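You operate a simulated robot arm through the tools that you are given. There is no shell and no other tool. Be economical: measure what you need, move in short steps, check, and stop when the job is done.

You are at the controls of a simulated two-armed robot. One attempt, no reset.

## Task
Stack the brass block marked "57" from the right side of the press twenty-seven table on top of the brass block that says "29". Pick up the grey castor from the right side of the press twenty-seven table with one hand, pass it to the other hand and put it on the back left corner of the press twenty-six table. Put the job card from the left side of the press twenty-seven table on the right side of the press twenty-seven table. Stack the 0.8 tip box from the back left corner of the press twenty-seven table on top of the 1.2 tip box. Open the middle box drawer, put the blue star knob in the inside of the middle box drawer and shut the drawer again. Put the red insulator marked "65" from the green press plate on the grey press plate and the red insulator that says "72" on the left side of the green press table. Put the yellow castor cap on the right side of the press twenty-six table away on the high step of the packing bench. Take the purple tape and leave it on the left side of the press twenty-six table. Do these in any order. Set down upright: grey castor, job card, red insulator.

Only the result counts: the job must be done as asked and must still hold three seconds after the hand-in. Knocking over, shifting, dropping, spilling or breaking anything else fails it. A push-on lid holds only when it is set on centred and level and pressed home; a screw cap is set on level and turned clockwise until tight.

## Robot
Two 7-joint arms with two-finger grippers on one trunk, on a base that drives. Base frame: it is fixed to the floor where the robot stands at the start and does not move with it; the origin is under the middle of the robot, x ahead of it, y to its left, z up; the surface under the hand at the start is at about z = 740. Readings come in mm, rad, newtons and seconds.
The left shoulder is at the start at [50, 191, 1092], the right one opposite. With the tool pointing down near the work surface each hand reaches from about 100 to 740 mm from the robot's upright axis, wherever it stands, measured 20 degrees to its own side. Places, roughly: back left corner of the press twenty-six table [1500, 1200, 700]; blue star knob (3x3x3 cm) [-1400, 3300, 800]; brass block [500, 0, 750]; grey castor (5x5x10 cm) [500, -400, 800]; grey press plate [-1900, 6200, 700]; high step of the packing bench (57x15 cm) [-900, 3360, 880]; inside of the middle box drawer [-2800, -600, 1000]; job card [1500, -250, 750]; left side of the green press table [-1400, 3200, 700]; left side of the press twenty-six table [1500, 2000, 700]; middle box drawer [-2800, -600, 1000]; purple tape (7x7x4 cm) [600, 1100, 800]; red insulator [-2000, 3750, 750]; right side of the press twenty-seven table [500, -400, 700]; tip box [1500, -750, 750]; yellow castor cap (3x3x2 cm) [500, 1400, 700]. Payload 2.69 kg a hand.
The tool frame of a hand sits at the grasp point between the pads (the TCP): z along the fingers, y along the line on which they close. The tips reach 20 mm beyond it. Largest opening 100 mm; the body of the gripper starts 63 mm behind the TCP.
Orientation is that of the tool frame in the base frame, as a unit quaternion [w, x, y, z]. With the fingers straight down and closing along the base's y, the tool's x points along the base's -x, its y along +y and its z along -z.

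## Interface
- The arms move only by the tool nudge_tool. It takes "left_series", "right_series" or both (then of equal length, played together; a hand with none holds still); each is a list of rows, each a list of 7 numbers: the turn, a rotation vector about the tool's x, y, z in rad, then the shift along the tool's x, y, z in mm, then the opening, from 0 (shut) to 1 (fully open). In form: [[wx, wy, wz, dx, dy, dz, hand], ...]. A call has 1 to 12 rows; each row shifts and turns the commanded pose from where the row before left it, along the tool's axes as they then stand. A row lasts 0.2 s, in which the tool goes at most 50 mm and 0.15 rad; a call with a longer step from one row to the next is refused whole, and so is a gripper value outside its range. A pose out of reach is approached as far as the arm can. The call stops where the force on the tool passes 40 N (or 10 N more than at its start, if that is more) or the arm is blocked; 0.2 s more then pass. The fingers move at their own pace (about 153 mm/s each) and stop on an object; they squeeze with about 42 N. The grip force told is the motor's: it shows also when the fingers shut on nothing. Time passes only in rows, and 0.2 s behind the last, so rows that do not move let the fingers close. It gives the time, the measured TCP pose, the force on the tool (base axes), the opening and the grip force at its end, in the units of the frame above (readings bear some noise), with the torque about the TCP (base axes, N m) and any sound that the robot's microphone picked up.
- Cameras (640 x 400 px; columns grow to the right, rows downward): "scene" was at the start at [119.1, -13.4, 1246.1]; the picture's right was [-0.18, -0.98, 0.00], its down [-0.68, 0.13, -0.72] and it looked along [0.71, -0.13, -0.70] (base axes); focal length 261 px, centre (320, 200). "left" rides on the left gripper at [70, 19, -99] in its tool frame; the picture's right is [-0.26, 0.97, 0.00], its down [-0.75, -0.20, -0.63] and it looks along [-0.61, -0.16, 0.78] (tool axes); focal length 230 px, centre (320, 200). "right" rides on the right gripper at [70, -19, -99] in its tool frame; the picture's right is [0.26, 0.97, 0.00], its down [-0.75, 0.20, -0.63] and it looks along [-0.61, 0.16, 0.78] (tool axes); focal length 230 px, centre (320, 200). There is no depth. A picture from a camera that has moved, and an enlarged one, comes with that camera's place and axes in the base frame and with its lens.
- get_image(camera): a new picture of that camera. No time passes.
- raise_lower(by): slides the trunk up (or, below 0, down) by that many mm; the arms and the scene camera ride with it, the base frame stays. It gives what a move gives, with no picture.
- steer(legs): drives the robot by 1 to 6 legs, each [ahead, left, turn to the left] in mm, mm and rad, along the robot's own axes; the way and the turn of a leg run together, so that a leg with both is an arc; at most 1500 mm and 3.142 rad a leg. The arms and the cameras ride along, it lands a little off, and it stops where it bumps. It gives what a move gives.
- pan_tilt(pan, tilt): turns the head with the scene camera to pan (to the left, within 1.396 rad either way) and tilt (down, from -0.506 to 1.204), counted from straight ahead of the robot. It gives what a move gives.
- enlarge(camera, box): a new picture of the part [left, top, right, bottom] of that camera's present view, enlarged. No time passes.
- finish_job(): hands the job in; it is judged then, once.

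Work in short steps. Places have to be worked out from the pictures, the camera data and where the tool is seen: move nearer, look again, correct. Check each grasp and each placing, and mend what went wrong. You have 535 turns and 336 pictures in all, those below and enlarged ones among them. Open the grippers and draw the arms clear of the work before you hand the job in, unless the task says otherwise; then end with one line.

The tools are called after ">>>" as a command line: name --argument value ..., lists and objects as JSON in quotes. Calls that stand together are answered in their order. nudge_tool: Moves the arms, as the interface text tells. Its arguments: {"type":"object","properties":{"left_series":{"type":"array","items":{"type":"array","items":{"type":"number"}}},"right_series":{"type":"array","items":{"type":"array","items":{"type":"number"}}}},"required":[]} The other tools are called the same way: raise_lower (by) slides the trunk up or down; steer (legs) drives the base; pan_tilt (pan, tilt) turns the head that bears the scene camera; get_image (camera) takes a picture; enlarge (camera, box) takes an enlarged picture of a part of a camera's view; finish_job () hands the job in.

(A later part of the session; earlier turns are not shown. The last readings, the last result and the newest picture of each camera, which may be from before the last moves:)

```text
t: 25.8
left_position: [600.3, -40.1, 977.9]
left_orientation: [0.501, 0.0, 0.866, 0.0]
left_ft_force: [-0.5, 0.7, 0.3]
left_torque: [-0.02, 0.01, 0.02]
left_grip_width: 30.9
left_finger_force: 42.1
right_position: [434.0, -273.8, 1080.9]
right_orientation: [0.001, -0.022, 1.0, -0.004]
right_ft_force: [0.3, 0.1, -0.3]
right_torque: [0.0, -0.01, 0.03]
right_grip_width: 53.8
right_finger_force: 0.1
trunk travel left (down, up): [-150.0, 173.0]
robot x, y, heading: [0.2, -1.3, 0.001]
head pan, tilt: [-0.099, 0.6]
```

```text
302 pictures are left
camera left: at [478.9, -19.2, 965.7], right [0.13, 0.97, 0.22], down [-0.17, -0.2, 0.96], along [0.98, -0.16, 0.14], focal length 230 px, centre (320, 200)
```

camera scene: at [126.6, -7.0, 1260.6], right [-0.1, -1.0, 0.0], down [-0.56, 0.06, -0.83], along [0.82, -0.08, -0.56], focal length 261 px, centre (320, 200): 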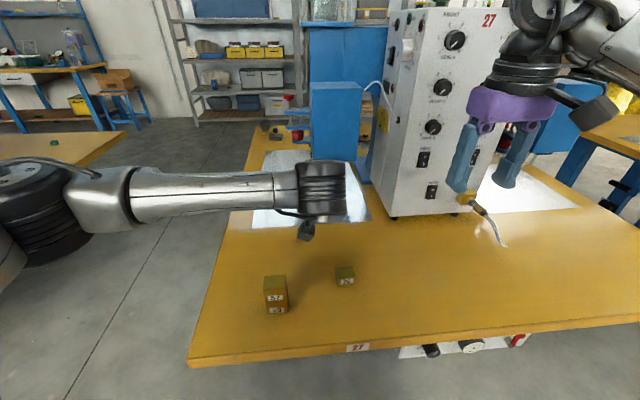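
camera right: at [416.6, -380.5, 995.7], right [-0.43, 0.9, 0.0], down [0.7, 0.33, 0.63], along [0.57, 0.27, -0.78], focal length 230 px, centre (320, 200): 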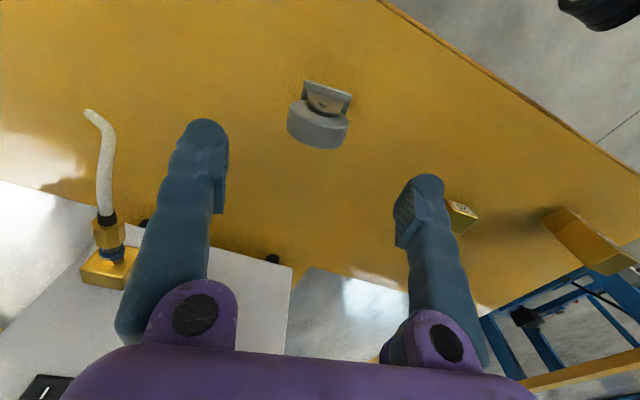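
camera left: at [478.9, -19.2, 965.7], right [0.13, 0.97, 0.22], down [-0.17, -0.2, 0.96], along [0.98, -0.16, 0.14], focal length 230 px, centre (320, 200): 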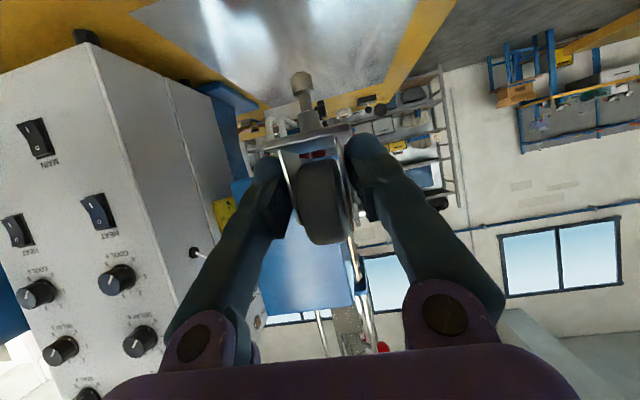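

The castor slid a little and is now firmly held on the fork above its plate, still upright. I tuck the left arm, then drive left to line up with the aisle between the tables (centre y≈576).

>>> nudge_tool --left_series '[[0, 0, 0, 19, 20, -32, 0.2], [0, 0, 0, 19, 20, -32, 0.2], [0, 0, 0, 19, 20, -32, 0.2], [0, 0, 0, 19, 20, -32, 0.2], [0, 0, 0, 0, 0, 0, 0.2]]'

>>> steer --legs '[[-100, 0, 0], [0, 578, 0]]'

>>> pan_tilt --pan 0.0 --tilt 0.45

>>> get_image --camera "scene"

```text
t: 27.0
left_position: [451.5, 41.0, 975.5]
left_orientation: [0.501, -0.001, 0.865, 0.0]
left_ft_force: [1.0, 0.3, -0.3]
left_torque: [0.02, 0.04, -0.02]
left_grip_width: 30.7
left_finger_force: 42.1
right_position: [433.2, -274.1, 1080.3]
right_orientation: [-0.001, -0.021, 1.0, -0.004]
right_ft_force: [0.1, 0.1, 0.0]
right_torque: [0.03, 0.02, -0.05]
right_grip_width: 54.0
right_finger_force: 0.0
trunk travel left (down, up): [-150.0, 173.0]
robot x, y, heading: [-2.4, 0.7, 0.003]
head pan, tilt: [-0.099, 0.6]
```

```text
t: 33.3
left_position: [351.8, 618.4, 975.0]
left_orientation: [0.501, -0.001, 0.865, 0.0]
left_ft_force: [-0.1, -0.6, -0.2]
left_torque: [0.01, 0.04, -0.01]
left_grip_width: 30.8
left_finger_force: 42.0
right_position: [334.5, 305.4, 1081.0]
right_orientation: [0.0, -0.022, 1.0, -0.004]
right_ft_force: [-0.5, 0.4, 0.0]
right_torque: [0.0, -0.01, -0.02]
right_grip_width: 54.1
right_finger_force: 0.1
trunk travel left (down, up): [-150.0, 173.0]
robot x, y, heading: [-97.8, 581.0, 0.003]
head pan, tilt: [-0.099, 0.6]
```

```text
t: 34.0
left_position: [351.1, 618.4, 975.2]
left_orientation: [0.5, -0.001, 0.866, 0.0]
left_ft_force: [-1.4, 0.5, -0.6]
left_torque: [-0.03, 0.05, 0.02]
left_grip_width: 31.0
left_finger_force: 42.3
right_position: [334.0, 304.3, 1080.0]
right_orientation: [0.0, -0.021, 1.0, -0.004]
right_ft_force: [0.1, -0.7, 0.9]
right_torque: [0.01, 0.0, 0.02]
right_grip_width: 54.2
right_finger_force: 0.0
trunk travel left (down, up): [-150.0, 173.0]
robot x, y, heading: [-96.5, 577.9, 0.002]
head pan, tilt: [0.0, 0.45]
```

```text
301 pictures are left
camera scene: at [30.8, 580.1, 1274.1], right [0.0, -1.0, 0.0], down [-0.44, 0.0, -0.9], along [0.9, 0.0, -0.44], focal length 261 px, centre (320, 200)
```

scene: 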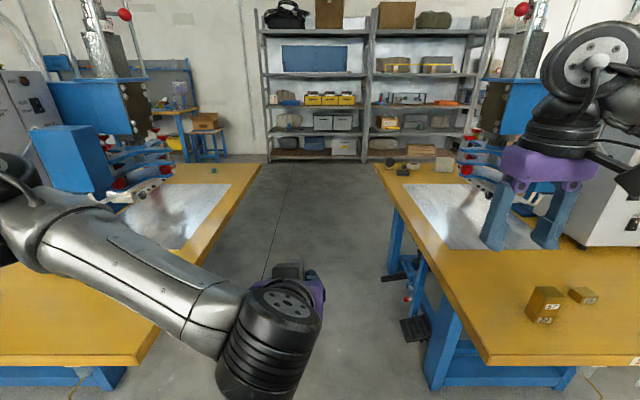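

The aisle is clear. Before entering I check how far the elbows stick out to each side.

>>> pan_tilt --pan -0.9 --tilt 0.5

>>> get_image --camera "scene"

>>> pan_tilt --pan 0.9 --tilt 0.5

>>> get_image --camera "scene"

```text
t: 35.2
left_position: [352.7, 620.0, 974.4]
left_orientation: [0.5, -0.002, 0.866, 0.001]
left_ft_force: [0.0, 0.3, -0.2]
left_torque: [0.02, 0.03, 0.01]
left_grip_width: 30.7
left_finger_force: 41.7
right_position: [334.0, 305.5, 1078.8]
right_orientation: [0.0, -0.021, 1.0, -0.003]
right_ft_force: [-0.1, 0.2, 0.2]
right_torque: [0.01, -0.03, -0.02]
right_grip_width: 54.0
right_finger_force: 0.0
trunk travel left (down, up): [-150.0, 173.0]
robot x, y, heading: [-100.6, 577.9, 0.001]
head pan, tilt: [-0.901, 0.499]
```

```text
300 pictures are left
camera scene: at [-4.5, 508.9, 1269.7], right [-0.78, -0.62, 0.0], down [-0.3, 0.37, -0.88], along [0.55, -0.69, -0.48], focal length 261 px, centre (320, 200)
```

scene: 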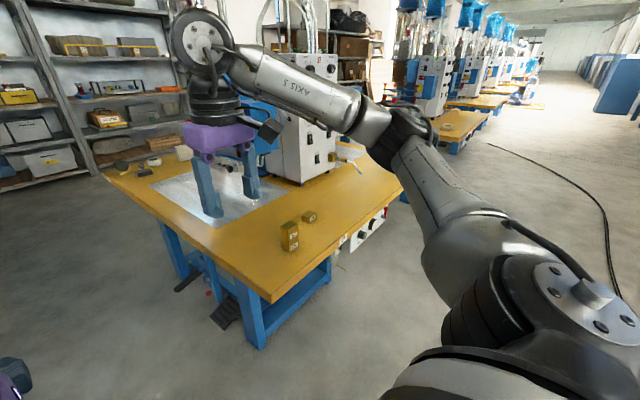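

```text
t: 37.0
left_position: [351.7, 618.9, 973.1]
left_orientation: [0.5, -0.001, 0.866, 0.0]
left_ft_force: [0.0, -0.9, 0.2]
left_torque: [0.02, 0.0, -0.02]
left_grip_width: 30.9
left_finger_force: 41.5
right_position: [334.0, 305.3, 1079.4]
right_orientation: [0.0, -0.021, 1.0, -0.004]
right_ft_force: [0.8, -0.9, 0.1]
right_torque: [-0.01, -0.03, 0.02]
right_grip_width: 53.9
right_finger_force: 0.0
trunk travel left (down, up): [-150.0, 173.0]
robot x, y, heading: [-100.5, 578.0, 0.005]
head pan, tilt: [0.901, 0.499]
```

```text
299 pictures are left
camera scene: at [-4.6, 651.5, 1269.7], right [0.78, -0.62, 0.0], down [-0.3, -0.38, -0.88], along [0.55, 0.69, -0.48], focal length 261 px, centre (320, 200)
```

scene: 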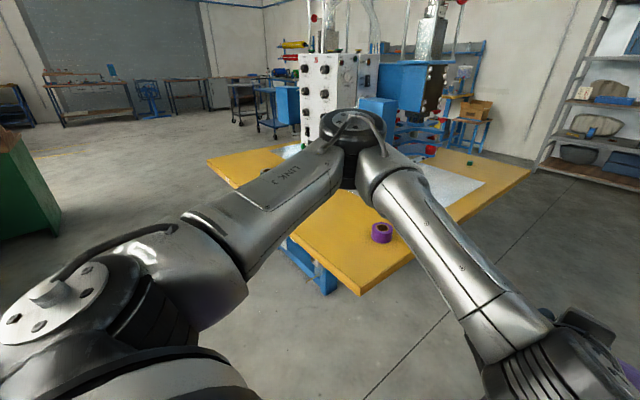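

Elbows reach about ±450 mm, clear of the machines. I drive through the aisle in stages.

>>> steer --legs '[[700, 0, 0]]'

>>> steer --legs '[[900, 0, 0], [750, 0, 0]]'

>>> pan_tilt --pan 1.3 --tilt 0.5

>>> get_image --camera "scene"

```text
t: 40.9
left_position: [1055.6, 628.2, 973.4]
left_orientation: [0.5, -0.006, 0.866, 0.003]
left_ft_force: [0.7, 0.6, 0.0]
left_torque: [-0.01, 0.04, 0.03]
left_grip_width: 31.0
left_finger_force: 41.8
right_position: [1039.2, 313.0, 1079.9]
right_orientation: [0.001, -0.026, 1.0, -0.004]
right_ft_force: [0.1, -0.3, -0.5]
right_torque: [0.02, 0.02, -0.04]
right_grip_width: 53.9
right_finger_force: 0.0
trunk travel left (down, up): [-150.0, 173.0]
robot x, y, heading: [600.3, 580.5, 0.014]
head pan, tilt: [0.901, 0.499]
```

```text
t: 49.2
left_position: [2703.6, 653.1, 974.0]
left_orientation: [0.501, -0.007, 0.866, 0.003]
left_ft_force: [-0.8, 0.4, 0.6]
left_torque: [0.04, 0.04, -0.04]
left_grip_width: 30.7
left_finger_force: 41.5
right_position: [2691.6, 337.9, 1079.5]
right_orientation: [0.0, -0.028, 1.0, -0.004]
right_ft_force: [-0.5, -0.1, -0.7]
right_torque: [0.02, 0.0, -0.03]
right_grip_width: 54.2
right_finger_force: 0.0
trunk travel left (down, up): [-150.0, 173.0]
robot x, y, heading: [2252.8, 608.3, 0.014]
head pan, tilt: [0.901, 0.499]
```

```text
t: 50.1
left_position: [2704.6, 653.1, 973.9]
left_orientation: [0.5, -0.008, 0.866, 0.004]
left_ft_force: [-0.5, -0.4, -0.7]
left_torque: [0.0, 0.03, 0.02]
left_grip_width: 30.8
left_finger_force: 42.3
right_position: [2690.6, 338.2, 1079.8]
right_orientation: [0.0, -0.028, 1.0, -0.004]
right_ft_force: [-0.2, 1.0, -0.4]
right_torque: [-0.02, -0.03, -0.03]
right_grip_width: 53.8
right_finger_force: 0.1
trunk travel left (down, up): [-150.0, 173.0]
robot x, y, heading: [2253.6, 606.1, 0.011]
head pan, tilt: [1.3, 0.499]
```

```text
298 pictures are left
camera scene: at [2315.0, 695.6, 1269.7], right [0.97, -0.25, 0.0], down [-0.12, -0.46, -0.88], along [0.22, 0.85, -0.48], focal length 261 px, centre (320, 200)
```

scene: 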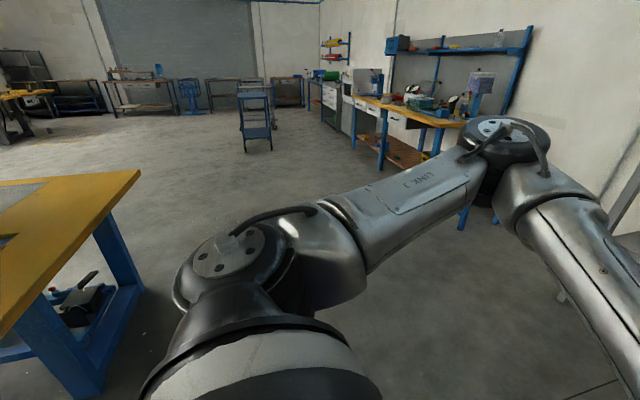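

Free floor beyond the table end. I strafe to y≈1150 and turn to face the table end.

>>> steer --legs '[[0, 540, 0], [0, 0, 1.57], [0, 0, 1.57]]'

>>> pan_tilt --pan 0.0 --tilt 0.7

>>> get_image --camera "scene"

```text
t: 63.1
left_position: [1797.5, 1089.2, 974.2]
left_orientation: [0.009, 0.865, 0.016, -0.501]
left_ft_force: [0.2, 0.3, 0.4]
left_torque: [-0.01, -0.04, -0.03]
left_grip_width: 30.9
left_finger_force: 41.8
right_position: [1803.2, 1402.9, 1080.0]
right_orientation: [-0.004, 0.999, 0.041, 0.0]
right_ft_force: [0.0, 1.1, -0.2]
right_torque: [0.02, 0.02, 0.01]
right_grip_width: 54.1
right_finger_force: 0.1
trunk travel left (down, up): [-150.0, 173.0]
robot x, y, heading: [2248.9, 1147.3, -3.102]
head pan, tilt: [1.3, 0.499]
```

```text
t: 64.5
left_position: [1797.9, 1089.9, 974.2]
left_orientation: [0.009, 0.866, 0.016, -0.5]
left_ft_force: [-0.1, 0.2, 0.8]
left_torque: [0.02, -0.01, -0.01]
left_grip_width: 30.9
left_finger_force: 41.9
right_position: [1804.7, 1403.8, 1079.2]
right_orientation: [-0.004, 0.999, 0.04, 0.0]
right_ft_force: [0.4, 0.7, 0.5]
right_torque: [0.01, 0.02, -0.01]
right_grip_width: 54.0
right_finger_force: 0.1
trunk travel left (down, up): [-150.0, 173.0]
robot x, y, heading: [2247.1, 1146.1, -3.105]
head pan, tilt: [0.0, 0.7]
```

```text
297 pictures are left
camera scene: at [2120.6, 1144.1, 1252.0], right [-0.04, 1.0, 0.0], down [0.64, 0.02, -0.76], along [-0.76, -0.03, -0.64], focal length 261 px, centre (320, 200)
```

scene: 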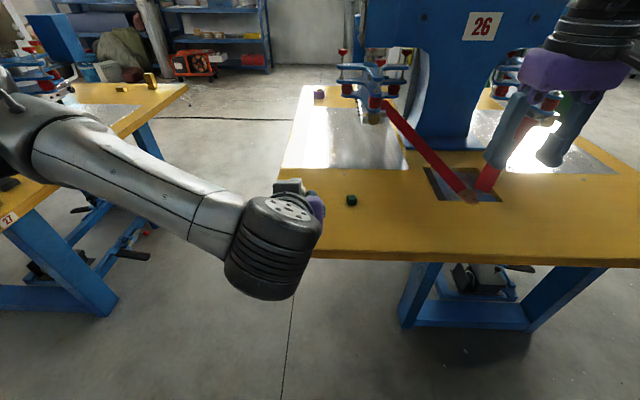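

The end of table 26 is clear with a small green knob at about (1512,1215). I drive 100 mm closer, then extend the castor over the corner and inspect.

>>> steer --legs '[[100, 0, -0.037]]'

>>> get_image --camera "right"

```text
t: 65.7
left_position: [1694.1, 1104.1, 973.0]
left_orientation: [0.0, 0.866, 0.0, -0.5]
left_ft_force: [-0.1, 0.2, -0.8]
left_torque: [-0.02, -0.01, 0.01]
left_grip_width: 30.8
left_finger_force: 41.4
right_position: [1713.1, 1418.9, 1078.8]
right_orientation: [-0.003, 1.0, 0.021, 0.001]
right_ft_force: [-0.5, 0.0, 0.3]
right_torque: [0.0, -0.01, 0.01]
right_grip_width: 53.7
right_finger_force: 0.0
trunk travel left (down, up): [-150.0, 173.0]
robot x, y, heading: [2146.3, 1144.3, -3.135]
head pan, tilt: [0.0, 0.7]
```

```text
296 pictures are left
camera right: at [1781.1, 1439.4, 1179.8], right [0.3, -0.95, -0.01], down [-0.74, -0.24, 0.63], along [-0.6, -0.18, -0.78], focal length 230 px, centre (320, 200)
```

right: 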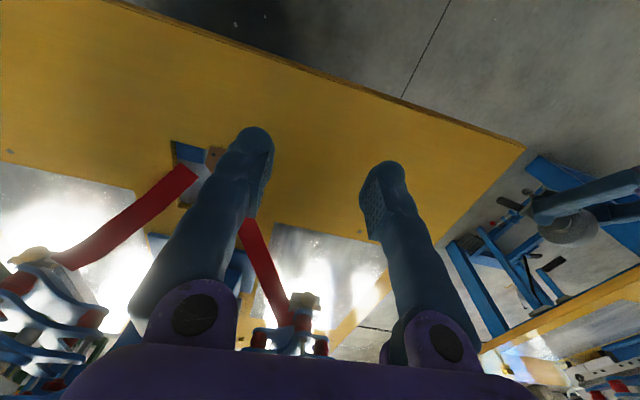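

I zoom on the castor in the right camera's view.

>>> enlarge --camera "right" --box '[480, 140, 640, 260]'

```text
3.33 times, centred on (560, 200) of right
camera zoom: at [1781.1, 1439.4, 1179.8], right [0.3, -0.95, -0.01], down [-0.74, -0.24, 0.63], along [-0.6, -0.18, -0.78], focal length 767 px, centre (-480, 200)
```

zoom: 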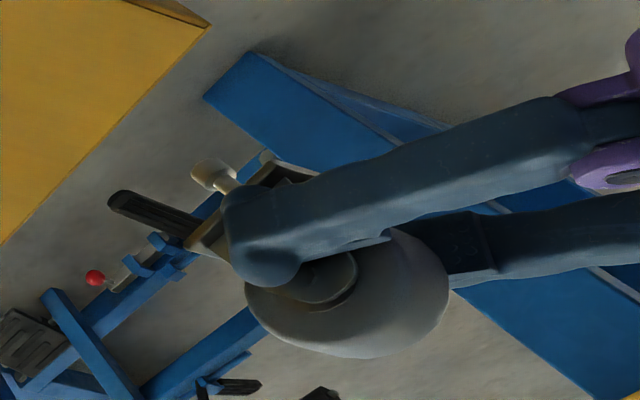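

The castor is upright with its foot about 62 mm below the TCP. I move forward and lower to about 10 mm above the table.

>>> nudge_tool --left_series '[[0, 0, 0, -18.5, 0, 32, 0.2], [0, 0, 0, -18.5, 0, 32, 0.2], [0, 0, 0, 34.8, 0, 20.1, 0.2], [0, 0, 0, 34.8, 0, 20.1, 0.2], [0, 0, 0, 34.8, 0, 20.1, 0.2], [0, 0, 0, 34.8, 0, 20.1, 0.2], [0, 0, 0, 0, 0, 0, 0.2]]'

>>> get_image --camera "scene"

>>> enlarge --camera "right" --box '[400, 60, 640, 240]'

```text
t: 67.3
left_position: [1619.6, 1103.5, 815.2]
left_orientation: [0.0, 0.866, 0.001, -0.501]
left_ft_force: [0.3, 0.2, -0.1]
left_torque: [-0.04, 0.0, -0.01]
left_grip_width: 30.9
left_finger_force: 42.4
right_position: [1713.6, 1417.7, 1079.8]
right_orientation: [-0.004, 1.0, 0.021, 0.0]
right_ft_force: [-0.8, 0.5, 0.6]
right_torque: [0.0, -0.03, 0.04]
right_grip_width: 53.8
right_finger_force: 0.1
trunk travel left (down, up): [-150.0, 173.0]
robot x, y, heading: [2144.3, 1147.5, -3.139]
head pan, tilt: [0.0, 0.7]
```

```text
294 pictures are left
camera scene: at [2020.5, 1146.8, 1252.0], right [0.0, 1.0, 0.0], down [0.64, 0.0, -0.76], along [-0.76, 0.0, -0.64], focal length 261 px, centre (320, 200)
```

scene: 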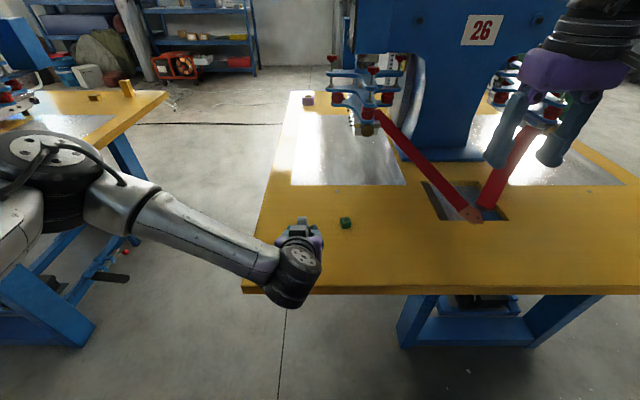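

```text
2.22 times, centred on (520, 150) of right
camera zoom: at [1782.0, 1439.3, 1180.2], right [0.3, -0.95, -0.01], down [-0.74, -0.24, 0.63], along [-0.6, -0.18, -0.78], focal length 511 px, centre (-124, 311)
```

zoom: 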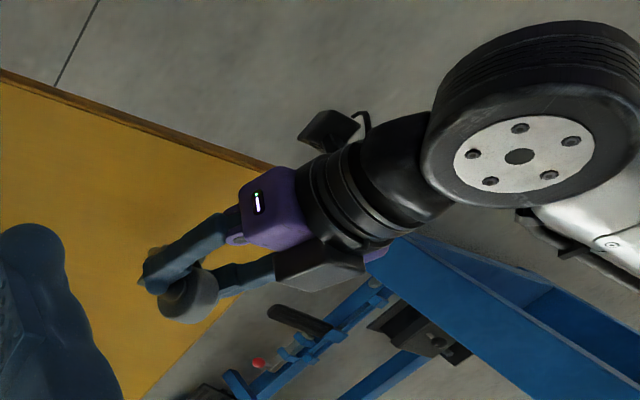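

Good position. I lower gently until contact.

>>> nudge_tool --left_series '[[0, 0, 0, 3.5, 0, 2, 0.2], [0, 0, 0, 3.5, 0, 2, 0.2], [0, 0, 0, 1.7, 0, 1, 0.2], [0, 0, 0, 0, 0, 0, 0.2]]'

```text
t: 68.3
left_position: [1620.4, 1103.1, 803.5]
left_orientation: [0.001, 0.866, 0.001, -0.5]
left_ft_force: [0.1, 0.2, 0.6]
left_torque: [0.0, 0.01, 0.02]
left_grip_width: 31.0
left_finger_force: 41.7
right_position: [1712.1, 1418.1, 1080.6]
right_orientation: [-0.003, 1.0, 0.021, 0.0]
right_ft_force: [-0.1, -0.1, -0.3]
right_torque: [0.0, -0.01, 0.01]
right_grip_width: 54.0
right_finger_force: 0.0
trunk travel left (down, up): [-150.0, 173.0]
robot x, y, heading: [2149.8, 1143.8, -3.141]
head pan, tilt: [0.0, 0.7]
```

>>> nudge_tool --left_series '[[0, 0, 0, 1.3, 0, 0.75, 0.2], [0, 0, 0, 1.3, 0, 0.75, 0.2], [0, 0, 0, 0, 0, 0, 0.2]]'

>>> enlarge --camera "right" --box '[430, 120, 510, 200]'

>>> get_image --camera "left"

```text
t: 69.1
left_position: [1621.2, 1103.1, 801.4]
left_orientation: [0.001, 0.865, 0.002, -0.502]
left_ft_force: [0.7, -1.6, 4.3]
left_torque: [-0.01, 0.0, 0.04]
left_grip_width: 30.7
left_finger_force: 42.1
right_position: [1715.2, 1418.0, 1081.0]
right_orientation: [-0.004, 1.0, 0.021, 0.001]
right_ft_force: [-0.7, -0.2, -0.1]
right_torque: [0.0, -0.01, 0.02]
right_grip_width: 54.0
right_finger_force: 0.1
trunk travel left (down, up): [-150.0, 173.0]
robot x, y, heading: [2146.6, 1147.9, -3.14]
head pan, tilt: [0.0, 0.7]
```

```text
5.00 times, centred on (470, 160) of right
camera zoom: at [1782.4, 1439.3, 1180.5], right [0.3, -0.95, -0.01], down [-0.74, -0.24, 0.63], along [-0.6, -0.18, -0.78], focal length 1150 px, centre (-430, 400)
```

zoom: 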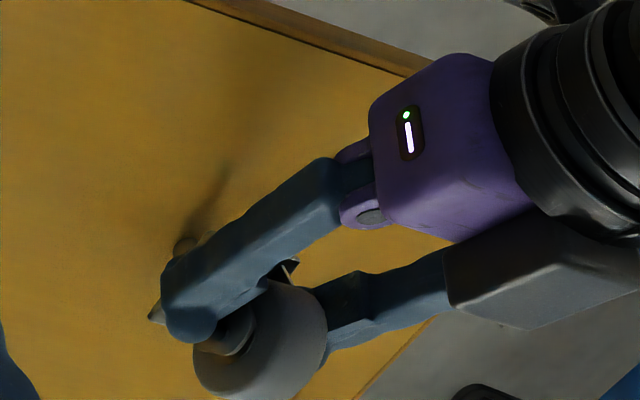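

```text
291 pictures are left
camera left: at [1740.6, 1087.3, 789.7], right [-0.13, -0.97, 0.22], down [0.17, 0.2, 0.96], along [-0.98, 0.16, 0.14], focal length 230 px, centre (320, 200)
```

left: 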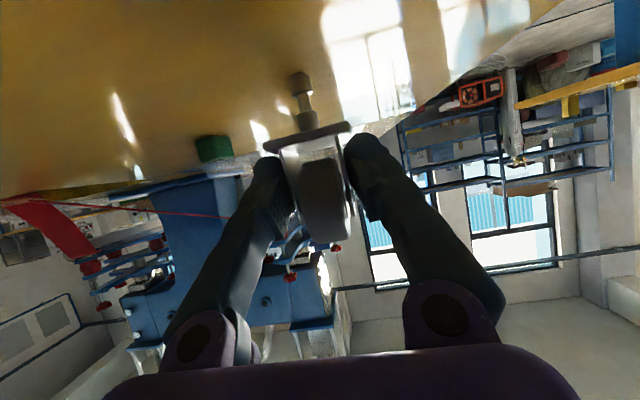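

Contact 4 N, castor upright. I release and withdraw along the finger axis.

>>> nudge_tool --left_series '[[0, 0, 0, 0, 0, 0, 0.5], [0, 0, 0, 0, 0, 0, 0.8], [0, 0, 0, 0, 0, 0, 0.8], [0, 0, 0, 0, 0, -20, 0.8], [0, 0, 0, 0, 0, -40, 0.8], [0, 0, 0, 0, 0, -45, 0.8], [0, 0, 0, -30, 0, -30, 0.8]]'

>>> enlarge --camera "scene" --box '[230, 150, 390, 310]'

>>> get_image --camera "left"

```text
t: 70.7
left_position: [1725.3, 1103.9, 894.7]
left_orientation: [0.0, 0.866, 0.001, -0.501]
left_ft_force: [-0.2, 0.6, -0.7]
left_torque: [-0.06, -0.03, 0.01]
left_grip_width: 80.1
left_finger_force: 0.0
right_position: [1712.8, 1417.5, 1080.7]
right_orientation: [-0.004, 1.0, 0.021, 0.0]
right_ft_force: [-0.5, 0.1, 0.1]
right_torque: [0.0, -0.02, -0.01]
right_grip_width: 53.9
right_finger_force: 0.0
trunk travel left (down, up): [-150.0, 173.0]
robot x, y, heading: [2148.0, 1145.9, -3.138]
head pan, tilt: [0.0, 0.7]
```

```text
2.50 times, centred on (310, 230) of scene
camera zoom: at [2020.9, 1146.9, 1252.0], right [0.0, 1.0, 0.0], down [0.64, 0.0, -0.77], along [-0.77, 0.0, -0.64], focal length 654 px, centre (345, 125)
```

zoom: 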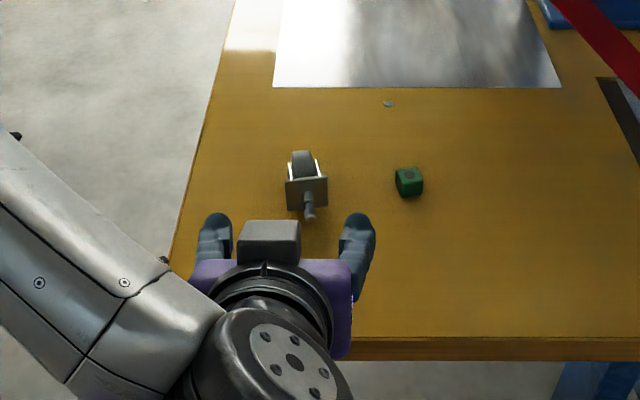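

```text
289 pictures are left
camera left: at [1843.6, 1087.1, 882.5], right [-0.13, -0.97, 0.22], down [0.17, 0.2, 0.96], along [-0.98, 0.16, 0.14], focal length 230 px, centre (320, 200)
```

left: 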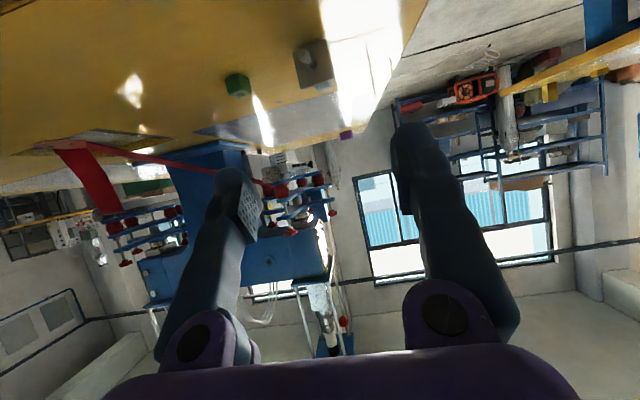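

The castor tipped over on release, with its stem toward me. I look closely to plan a re-grasp.

>>> enlarge --camera "scene" --box '[290, 200, 350, 250]'

>>> enlarge --camera "left" --box '[280, 30, 350, 100]'

>>> get_image --camera "right"

```text
8.00 times, centred on (320, 225) of scene
camera zoom: at [2020.9, 1146.9, 1252.0], right [0.0, 1.0, 0.0], down [0.64, 0.0, -0.77], along [-0.77, 0.0, -0.64], focal length 2092 px, centre (320, 0)
```

zoom: 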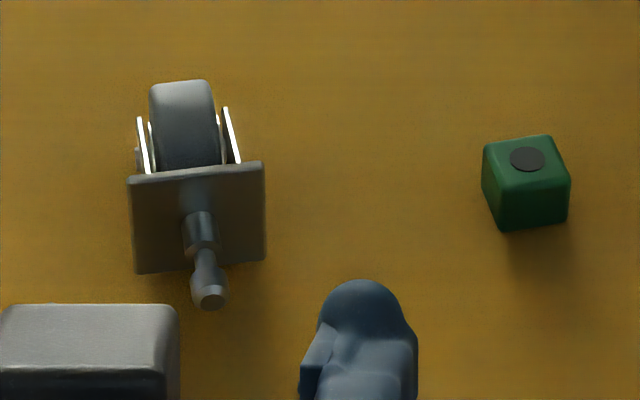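

```text
5.71 times, centred on (315, 65) of left
camera zoom: at [1843.6, 1087.1, 882.5], right [-0.13, -0.97, 0.22], down [0.17, 0.2, 0.96], along [-0.98, 0.16, 0.14], focal length 1315 px, centre (349, 971)
```

zoom: 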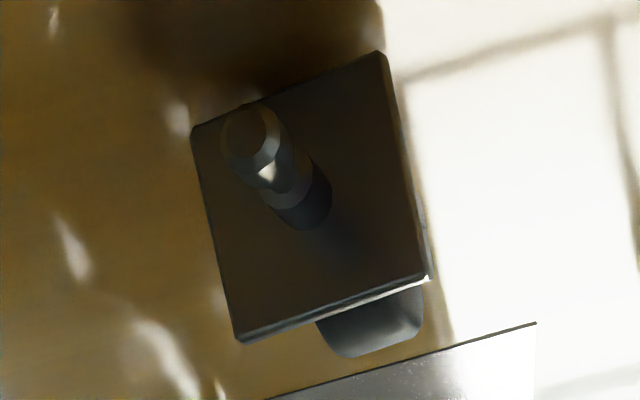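

```text
286 pictures are left
camera right: at [1782.4, 1439.4, 1180.3], right [0.3, -0.95, -0.01], down [-0.74, -0.24, 0.63], along [-0.6, -0.18, -0.78], focal length 230 px, centre (320, 200)
```

right: 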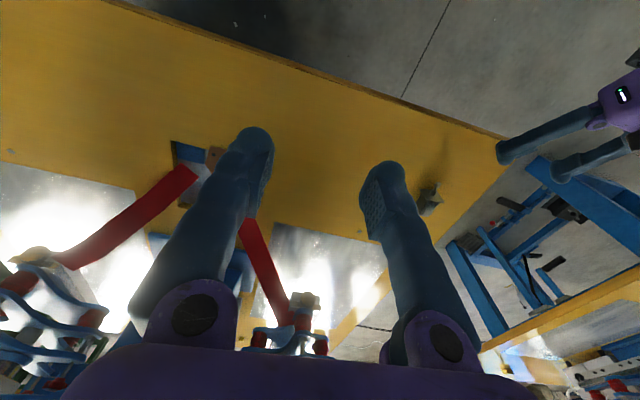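

It lies with axis horizontal, stem pointing to me, fork centre around (1517,1105,762), yaw ≈0.14. I'll re-grasp from above with an inward 30° tilt so that erecting it leaves the hand at the usable 30° pose. First I rotate in free space.

>>> nudge_tool --left_series '[[0, 0, 0, -40, 0, -10, 0.8], [0, 0, 0, -40, 0, -10, 0.8], [0, 0.143, 0, -10, 0, 0, 0.8], [0, 0.143, 0, 0, 0, 0, 0.8], [0, 0.143, 0, 0, 0, 0, 0.8], [0, 0.143, 0, 0, 0, 0, 0.8], [0, 0.143, 0, 0, 0, 0, 0.8], [0, 0.143, 0, 0, 0, 0, 0.8], [0, 0.143, 0, 0, 0, 0, 0.8]]'

>>> nudge_tool --left_series '[[0, 0.143, 0, 0, 0, 0, 0.8], [0, 0.143, 0, 0, 0, 0, 0.8], [0, 0.143, 0, 0, 0, 0, 0.8], [0, 0.143, 0, 0, 0, 0, 0.8], [0, 0, 0, 0, 0, 0, 0.8]]'

```text
t: 72.7
left_position: [1694.6, 1103.8, 982.0]
left_orientation: [-0.001, 1.0, 0.001, -0.022]
left_ft_force: [-0.2, 0.2, 0.0]
left_torque: [-0.02, -0.01, 0.01]
left_grip_width: 80.1
left_finger_force: 0.1
right_position: [1713.4, 1418.1, 1080.9]
right_orientation: [-0.003, 1.0, 0.021, -0.001]
right_ft_force: [0.3, 0.8, -0.6]
right_torque: [0.0, -0.03, -0.02]
right_grip_width: 54.1
right_finger_force: 0.1
trunk travel left (down, up): [-150.0, 173.0]
robot x, y, heading: [2147.3, 1145.1, -3.141]
head pan, tilt: [0.0, 0.7]
```

```text
t: 73.9
left_position: [1696.9, 1105.2, 981.6]
left_orientation: [-0.001, 0.966, 0.001, 0.26]
left_ft_force: [0.3, -0.6, 0.2]
left_torque: [-0.02, 0.01, 0.01]
left_grip_width: 80.1
left_finger_force: 0.0
right_position: [1714.9, 1418.8, 1079.9]
right_orientation: [-0.004, 1.0, 0.021, 0.0]
right_ft_force: [-0.9, -1.2, 0.3]
right_torque: [0.01, -0.03, -0.02]
right_grip_width: 54.1
right_finger_force: 0.0
trunk travel left (down, up): [-150.0, 173.0]
robot x, y, heading: [2147.5, 1148.7, -3.142]
head pan, tilt: [0.0, 0.7]
```

That tilt is reachable. I move to a pre-grasp above the castor and yaw to match.

>>> nudge_tool --left_series '[[0, 0, 0, -44.6, 0, 1.6, 0.8], [0, 0, 0, -44.6, 0, 1.6, 0.8], [0, 0, 0, -44.6, 0, 1.6, 0.8], [0, 0, 0, -44.6, 0, 1.6, 0.8], [0, 0, 0, -44.6, 0, 1.6, 0.8], [0, 0, 0, -44.6, 0, 1.6, 0.8], [0.069, 0, -0.119, 0, 0, 0, 0.8], [0, 0, 0, 0, 0, 0, 0.8]]'

>>> get_image --camera "left"

>>> enlarge --camera "scene" --box '[260, 150, 400, 250]'

```text
t: 75.7
left_position: [1589.1, 1108.9, 910.1]
left_orientation: [-0.018, 0.963, 0.068, 0.259]
left_ft_force: [0.0, -0.1, 0.4]
left_torque: [0.02, 0.02, -0.02]
left_grip_width: 80.2
left_finger_force: 0.1
left hand out of reach, approached as far as the arm can: row 3, 4, 5, 6
right_position: [1713.3, 1418.7, 1081.3]
right_orientation: [-0.003, 1.0, 0.021, 0.001]
right_ft_force: [0.4, 0.6, -0.3]
right_torque: [-0.01, -0.01, 0.03]
right_grip_width: 53.9
right_finger_force: 0.0
trunk travel left (down, up): [-150.0, 173.0]
robot x, y, heading: [2146.5, 1146.3, -3.143]
head pan, tilt: [0.0, 0.7]
```

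```text
285 pictures are left
camera left: at [1601.6, 1094.0, 1031.0], right [-0.09, -0.99, -0.13], down [-0.98, 0.06, 0.17], along [-0.16, 0.14, -0.98], focal length 230 px, centre (320, 200)
```

left: 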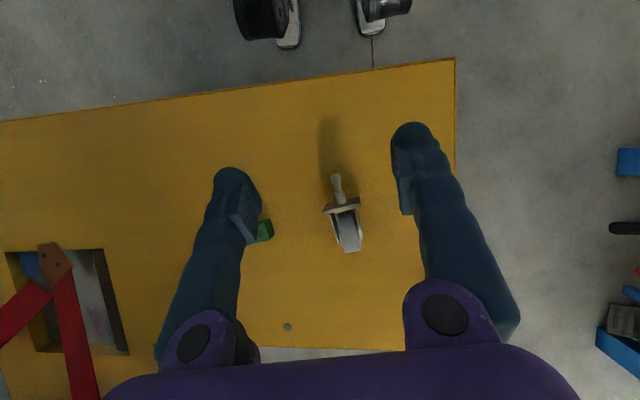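

```text
4.00 times, centred on (330, 200) of scene
camera zoom: at [2020.5, 1147.1, 1252.0], right [0.0, 1.0, 0.0], down [0.64, 0.0, -0.76], along [-0.76, 0.0, -0.64], focal length 1046 px, centre (280, 200)
```

zoom: 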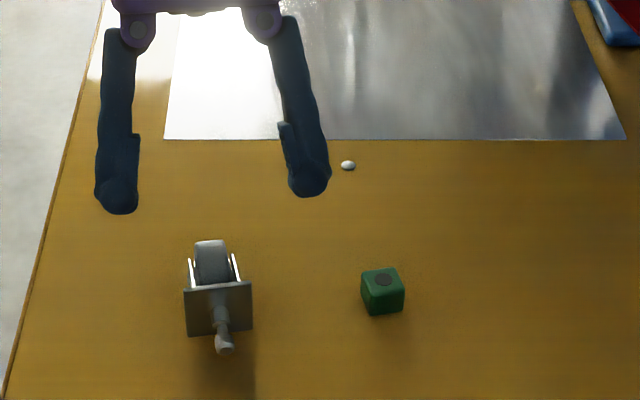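

The top view gives foot (1583,1110), far wheel end (1490,1100), so the fork gap centre is ≈1525. The hand is at its reach limit, so I back it up a bit, lower the trunk 110 mm and drive 65 mm closer.

>>> nudge_tool --left_series '[[0, 0, 0, 40, 0, -20, 0.8], [0, 0, 0, 40, 0, -20, 0.8], [0, 0, 0, 20, 0, -30, 0.8], [0, 0, 0, 0, 0, 0, 0.8]]'

>>> raise_lower --by -110

>>> steer --legs '[[65, 0, 0]]'

```text
t: 76.7
left_position: [1639.5, 1116.5, 1021.5]
left_orientation: [-0.018, 0.964, 0.067, 0.258]
left_ft_force: [0.2, 0.2, -0.8]
left_torque: [0.0, 0.02, 0.01]
left_grip_width: 79.8
left_finger_force: 0.0
right_position: [1713.4, 1417.8, 1080.7]
right_orientation: [-0.004, 1.0, 0.02, -0.001]
right_ft_force: [0.5, -0.2, 0.2]
right_torque: [-0.01, 0.0, -0.01]
right_grip_width: 54.1
right_finger_force: 0.0
trunk travel left (down, up): [-150.0, 173.0]
robot x, y, heading: [2149.8, 1143.4, -3.139]
head pan, tilt: [0.0, 0.7]
```

```text
t: 78.1
left_position: [1640.2, 1117.3, 910.7]
left_orientation: [-0.019, 0.964, 0.067, 0.258]
left_ft_force: [0.8, -0.8, 0.2]
left_torque: [-0.01, 0.01, 0.04]
left_grip_width: 79.8
left_finger_force: 0.1
right_position: [1714.8, 1418.3, 970.0]
right_orientation: [-0.005, 1.0, 0.021, 0.0]
right_ft_force: [-0.1, 0.5, -0.8]
right_torque: [0.0, 0.01, 0.02]
right_grip_width: 54.1
right_finger_force: 0.0
trunk travel left (down, up): [-40.0, 283.0]
robot x, y, heading: [2143.2, 1146.1, -3.141]
head pan, tilt: [0.0, 0.7]
```

```text
t: 79.1
left_position: [1574.9, 1116.9, 909.4]
left_orientation: [-0.018, 0.964, 0.067, 0.258]
left_ft_force: [-0.6, -0.2, -0.3]
left_torque: [-0.01, -0.04, 0.0]
left_grip_width: 80.0
left_finger_force: 0.0
right_position: [1648.3, 1418.6, 969.3]
right_orientation: [-0.004, 1.0, 0.022, 0.001]
right_ft_force: [-0.2, -0.6, -0.2]
right_torque: [0.01, 0.0, -0.01]
right_grip_width: 54.3
right_finger_force: 0.0
trunk travel left (down, up): [-40.0, 283.0]
robot x, y, heading: [2082.8, 1144.0, -3.141]
head pan, tilt: [0.0, 0.7]
```

>>> nudge_tool --left_series '[[0, 0, 0, -39.3, 2.1, 6.9, 0.8], [0, 0, 0, -39.3, 2.1, 6.9, 0.8], [0, 0, 0, -39.3, 2.1, 6.9, 0.8], [0, 0, 0, 0, 0, 0, 0.8]]'

>>> get_image --camera "left"

```text
t: 80.1
left_position: [1522.2, 1105.4, 856.3]
left_orientation: [-0.019, 0.964, 0.067, 0.258]
left_ft_force: [-0.5, -0.2, -0.1]
left_torque: [-0.02, 0.01, 0.02]
left_grip_width: 80.1
left_finger_force: 0.0
left hand out of reach, approached as far as the arm can: row 2, 3
right_position: [1648.2, 1417.9, 969.7]
right_orientation: [-0.004, 1.0, 0.021, 0.0]
right_ft_force: [0.3, -0.2, 0.3]
right_torque: [-0.02, -0.01, 0.0]
right_grip_width: 54.1
right_finger_force: 0.0
trunk travel left (down, up): [-40.0, 283.0]
robot x, y, heading: [2082.7, 1144.6, -3.141]
head pan, tilt: [0.0, 0.7]
```

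```text
283 pictures are left
camera left: at [1534.7, 1090.1, 975.7], right [-0.09, -0.99, -0.13], down [-0.98, 0.06, 0.17], along [-0.16, 0.14, -0.98], focal length 230 px, centre (320, 200)
```

left: 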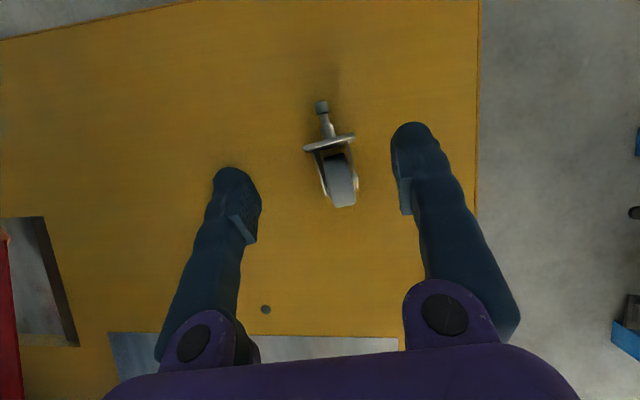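

Straight down from here stays within reach. The castor's fork sits between the fingers, so I descend vertically in steps.

>>> nudge_tool --left_series '[[0, 0, 0, -15, 0.3, 24, 0.8], [0, 0, 0, -15, 0.3, 24, 0.8], [0, 0, 0, 0, 0, 0, 0.8]]'

>>> get_image --camera "left"

>>> enlarge --camera "scene" --box '[240, 130, 400, 250]'

```text
t: 80.9
left_position: [1520.6, 1105.7, 800.2]
left_orientation: [-0.019, 0.964, 0.067, 0.258]
left_ft_force: [0.3, 0.1, -0.2]
left_torque: [0.04, -0.03, -0.04]
left_grip_width: 79.9
left_finger_force: 0.1
right_position: [1648.4, 1418.4, 970.0]
right_orientation: [-0.004, 1.0, 0.021, 0.0]
right_ft_force: [0.3, -0.8, -0.1]
right_torque: [0.04, 0.0, 0.03]
right_grip_width: 54.0
right_finger_force: 0.0
trunk travel left (down, up): [-40.0, 283.0]
robot x, y, heading: [2081.4, 1147.0, -3.14]
head pan, tilt: [0.0, 0.7]
```

```text
282 pictures are left
camera left: at [1533.3, 1089.0, 919.1], right [-0.09, -0.99, -0.13], down [-0.98, 0.06, 0.17], along [-0.16, 0.14, -0.98], focal length 230 px, centre (320, 200)
```

left: 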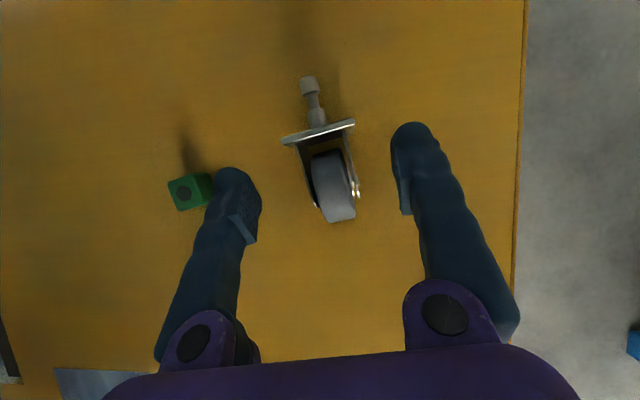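

```text
3.33 times, centred on (320, 190) of scene
camera zoom: at [1955.3, 1146.9, 1142.0], right [0.0, 1.0, 0.0], down [0.64, 0.0, -0.76], along [-0.76, 0.0, -0.64], focal length 872 px, centre (320, 233)
```

zoom: 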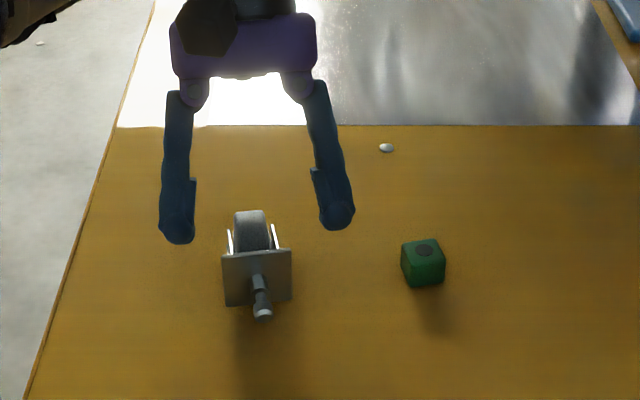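

Well aligned. I descend the last 29 mm and close.

>>> nudge_tool --left_series '[[0, 0, 0, -7.3, 0.7, 12.5, 0.8], [0, 0, 0, -7.2, 0.7, 12.5, 0.8], [0, 0, 0, 0, 0, 0, 0.2], [0, 0, 0, 0, 0, 0, 0.2], [0, 0, 0, 0, 0, 0, 0.2], [0, 0, 0, 0, 0, 0, 0.2]]'

>>> get_image --camera "left"

```text
t: 82.3
left_position: [1521.4, 1103.3, 770.1]
left_orientation: [-0.018, 0.964, 0.068, 0.258]
left_ft_force: [-0.1, 0.4, -0.7]
left_torque: [0.0, 0.0, 0.03]
left_grip_width: 30.7
left_finger_force: 42.0
right_position: [1648.0, 1419.2, 969.8]
right_orientation: [-0.004, 1.0, 0.021, 0.0]
right_ft_force: [0.6, -1.0, 0.1]
right_torque: [-0.01, 0.0, -0.03]
right_grip_width: 54.2
right_finger_force: 0.0
trunk travel left (down, up): [-40.0, 283.0]
robot x, y, heading: [2079.9, 1143.3, -3.139]
head pan, tilt: [0.0, 0.7]
```

```text
280 pictures are left
camera left: at [1533.6, 1087.5, 890.8], right [-0.09, -0.99, -0.13], down [-0.98, 0.06, 0.17], along [-0.16, 0.14, -0.98], focal length 230 px, centre (320, 200)
```

left: 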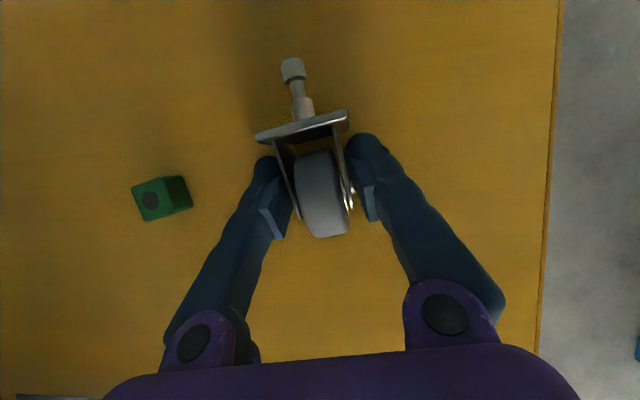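

Firm grip on the fork flats (30.7 mm) with the castor axis practically horizontal. I lift and rotate exactly 90° about the closing axis to erect it.

>>> nudge_tool --left_series '[[0, 0, 0, 15, 0, -26, 0.2], [0, 0, 0, 35, 0, -30, 0.2], [0, 0, 0, 40, 0, -30, 0.2], [0, -0.1428, 0, 35, 0, -20, 0.2], [0, -0.1428, 0, 0, 0, 0, 0.2], [0, -0.1428, 0, 0, 0, 0, 0.2], [0, -0.1428, 0, 0, 0, 0, 0.2], [0, -0.1428, 0, 0, 0, 0, 0.2], [0, -0.1428, 0, 0, 0, 0, 0.2], [0, -0.1428, 0, 0, 0, 0, 0.2]]'

>>> nudge_tool --left_series '[[0, -0.1428, 0, 0, 0, 0, 0.2], [0, -0.1428, 0, 0, 0, 0, 0.2], [0, -0.1428, 0, 0, 0, 0, 0.2], [0, -0.1428, 0, 0, 0, 0, 0.2], [0, 0, 0, 0, 0, 0, 0.2]]'

>>> get_image --camera "right"

```text
t: 84.5
left_position: [1576.1, 1111.8, 925.1]
left_orientation: [0.015, 0.969, 0.069, -0.237]
left_ft_force: [0.5, 0.6, -1.4]
left_torque: [0.0, -0.01, 0.0]
left_grip_width: 30.8
left_finger_force: 42.1
right_position: [1648.5, 1418.0, 969.4]
right_orientation: [-0.005, 1.0, 0.02, 0.0]
right_ft_force: [-0.3, 0.0, -0.4]
right_torque: [-0.02, 0.01, 0.0]
right_grip_width: 54.1
right_finger_force: 0.0
trunk travel left (down, up): [-40.0, 283.0]
robot x, y, heading: [2078.9, 1144.4, -3.142]
head pan, tilt: [0.0, 0.7]
```

```text
t: 85.7
left_position: [1576.3, 1109.9, 926.8]
left_orientation: [0.034, 0.863, 0.061, -0.5]
left_ft_force: [0.2, -1.1, -0.9]
left_torque: [-0.04, -0.01, -0.01]
left_grip_width: 30.9
left_finger_force: 41.8
right_position: [1648.3, 1418.7, 969.6]
right_orientation: [-0.004, 1.0, 0.021, 0.0]
right_ft_force: [0.6, -0.2, -0.8]
right_torque: [0.01, -0.02, -0.01]
right_grip_width: 54.1
right_finger_force: 0.0
trunk travel left (down, up): [-40.0, 283.0]
robot x, y, heading: [2081.8, 1144.1, -3.141]
head pan, tilt: [0.0, 0.7]
```

```text
279 pictures are left
camera right: at [1716.8, 1439.4, 1070.2], right [0.3, -0.95, -0.01], down [-0.74, -0.24, 0.63], along [-0.6, -0.18, -0.78], focal length 230 px, centre (320, 200)
```

right: 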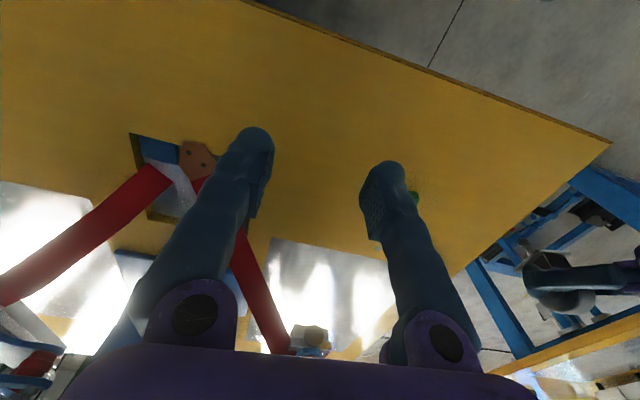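

>>> enlarge --camera "right" --box '[500, 220, 640, 330]'

>>> get_image --camera "left"

```text
3.64 times, centred on (570, 275) of right
camera zoom: at [1716.8, 1439.4, 1070.2], right [0.3, -0.95, -0.01], down [-0.74, -0.24, 0.63], along [-0.6, -0.18, -0.78], focal length 837 px, centre (-589, -73)
```

zoom: 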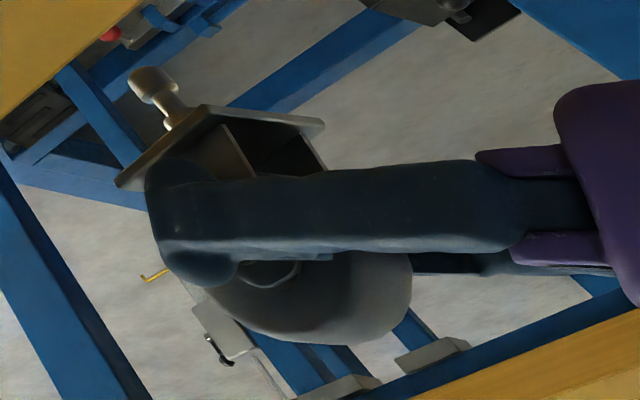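

```text
277 pictures are left
camera left: at [1697.2, 1110.1, 913.9], right [0.01, -0.97, 0.22], down [0.14, 0.22, 0.96], along [-0.99, 0.03, 0.14], focal length 230 px, centre (320, 200)
```

left: 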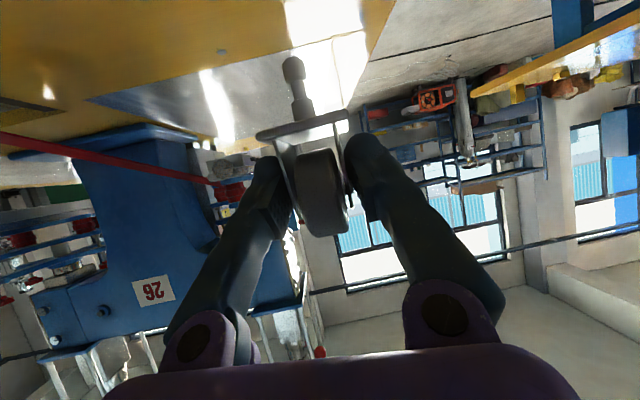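

The plate's corners back-project to a level 42×44 mm square with yaw 0.15, so the castor is upright within a degree or so. I lower it over a spot near the corner.

>>> nudge_tool --left_series '[[0, 0, 0, 37.5, 1.6, 8.2, 0.2], [0, 0, 0, 37.5, 1.6, 8.2, 0.2], [0, 0, 0, 37.5, 1.6, 8.2, 0.2], [0, 0, 0, 6, 0, 3.4, 0.2], [0, 0, 0, 0, 0, 0, 0.2]]'

>>> enlarge --camera "left" --box '[220, 20, 400, 140]'

```text
t: 86.9
left_position: [1612.6, 1110.1, 806.6]
left_orientation: [0.035, 0.864, 0.061, -0.498]
left_ft_force: [0.3, 0.0, -1.0]
left_torque: [-0.04, 0.0, -0.02]
left_grip_width: 30.9
left_finger_force: 42.0
right_position: [1647.8, 1418.3, 971.2]
right_orientation: [-0.004, 1.0, 0.02, 0.0]
right_ft_force: [1.0, 0.0, 0.0]
right_torque: [-0.03, -0.01, -0.03]
right_grip_width: 53.9
right_finger_force: 0.1
trunk travel left (down, up): [-40.0, 283.0]
robot x, y, heading: [2077.5, 1145.1, -3.147]
head pan, tilt: [0.0, 0.7]
```

```text
3.33 times, centred on (310, 80) of left
camera zoom: at [1732.2, 1110.4, 796.7], right [0.01, -0.97, 0.22], down [0.14, 0.22, 0.97], along [-0.99, 0.03, 0.14], focal length 767 px, centre (353, 600)
```

zoom: 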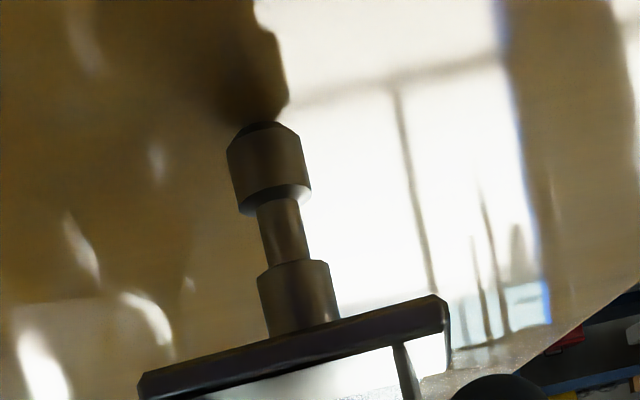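

The foot is almost on its reflection. I lower in sub-millimetre steps.

>>> nudge_tool --left_series '[[0, 0, 0, 0.7, 0, 0.4, 0.2], [0, 0, 0, 0.7, 0, 0.4, 0.2], [0, 0, 0, 0, 0, 0, 0.2]]'

```text
t: 87.7
left_position: [1610.8, 1110.8, 807.4]
left_orientation: [0.035, 0.864, 0.061, -0.499]
left_ft_force: [-1.0, 1.7, -1.3]
left_torque: [-0.01, 0.0, 0.01]
left_grip_width: 30.8
left_finger_force: 41.9
right_position: [1649.0, 1418.5, 969.5]
right_orientation: [-0.004, 1.0, 0.02, -0.001]
right_ft_force: [-0.1, -0.2, -0.3]
right_torque: [0.0, 0.02, 0.02]
right_grip_width: 53.5
right_finger_force: 0.1
trunk travel left (down, up): [-40.0, 283.0]
robot x, y, heading: [2079.6, 1148.8, -3.145]
head pan, tilt: [0.0, 0.7]
```

>>> nudge_tool --left_series '[[0, 0, 0, 0.9, 0, 0.5, 0.2], [0, 0, 0, 0.9, 0, 0.5, 0.2], [0, 0, 0, 0, 0, 0, 0.2]]'

>>> enlarge --camera "left" --box '[220, 20, 400, 140]'

```text
t: 88.5
left_position: [1611.4, 1111.2, 807.6]
left_orientation: [0.033, 0.863, 0.06, -0.5]
left_ft_force: [0.8, -0.6, 12.7]
left_torque: [-0.06, -0.14, 0.01]
left_grip_width: 31.1
left_finger_force: 41.5
right_position: [1650.5, 1418.0, 970.0]
right_orientation: [-0.004, 1.0, 0.022, -0.001]
right_ft_force: [0.2, -0.6, -0.5]
right_torque: [0.02, 0.02, -0.01]
right_grip_width: 54.0
right_finger_force: 0.0
trunk travel left (down, up): [-40.0, 283.0]
robot x, y, heading: [2082.9, 1141.1, -3.143]
head pan, tilt: [0.0, 0.7]
```

```text
3.33 times, centred on (310, 80) of left
camera zoom: at [1732.6, 1110.5, 794.8], right [0.01, -0.98, 0.22], down [0.14, 0.22, 0.96], along [-0.99, 0.02, 0.14], focal length 767 px, centre (353, 600)
```

zoom: 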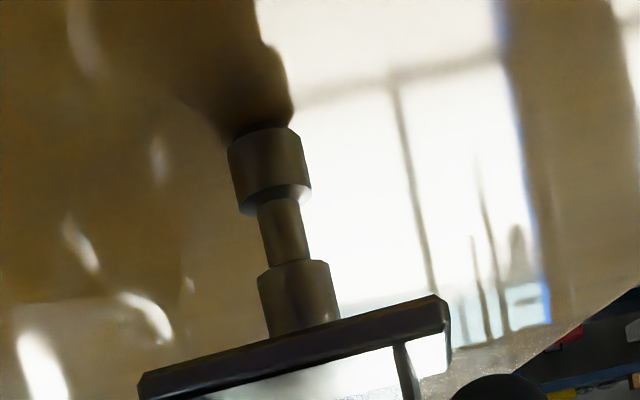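

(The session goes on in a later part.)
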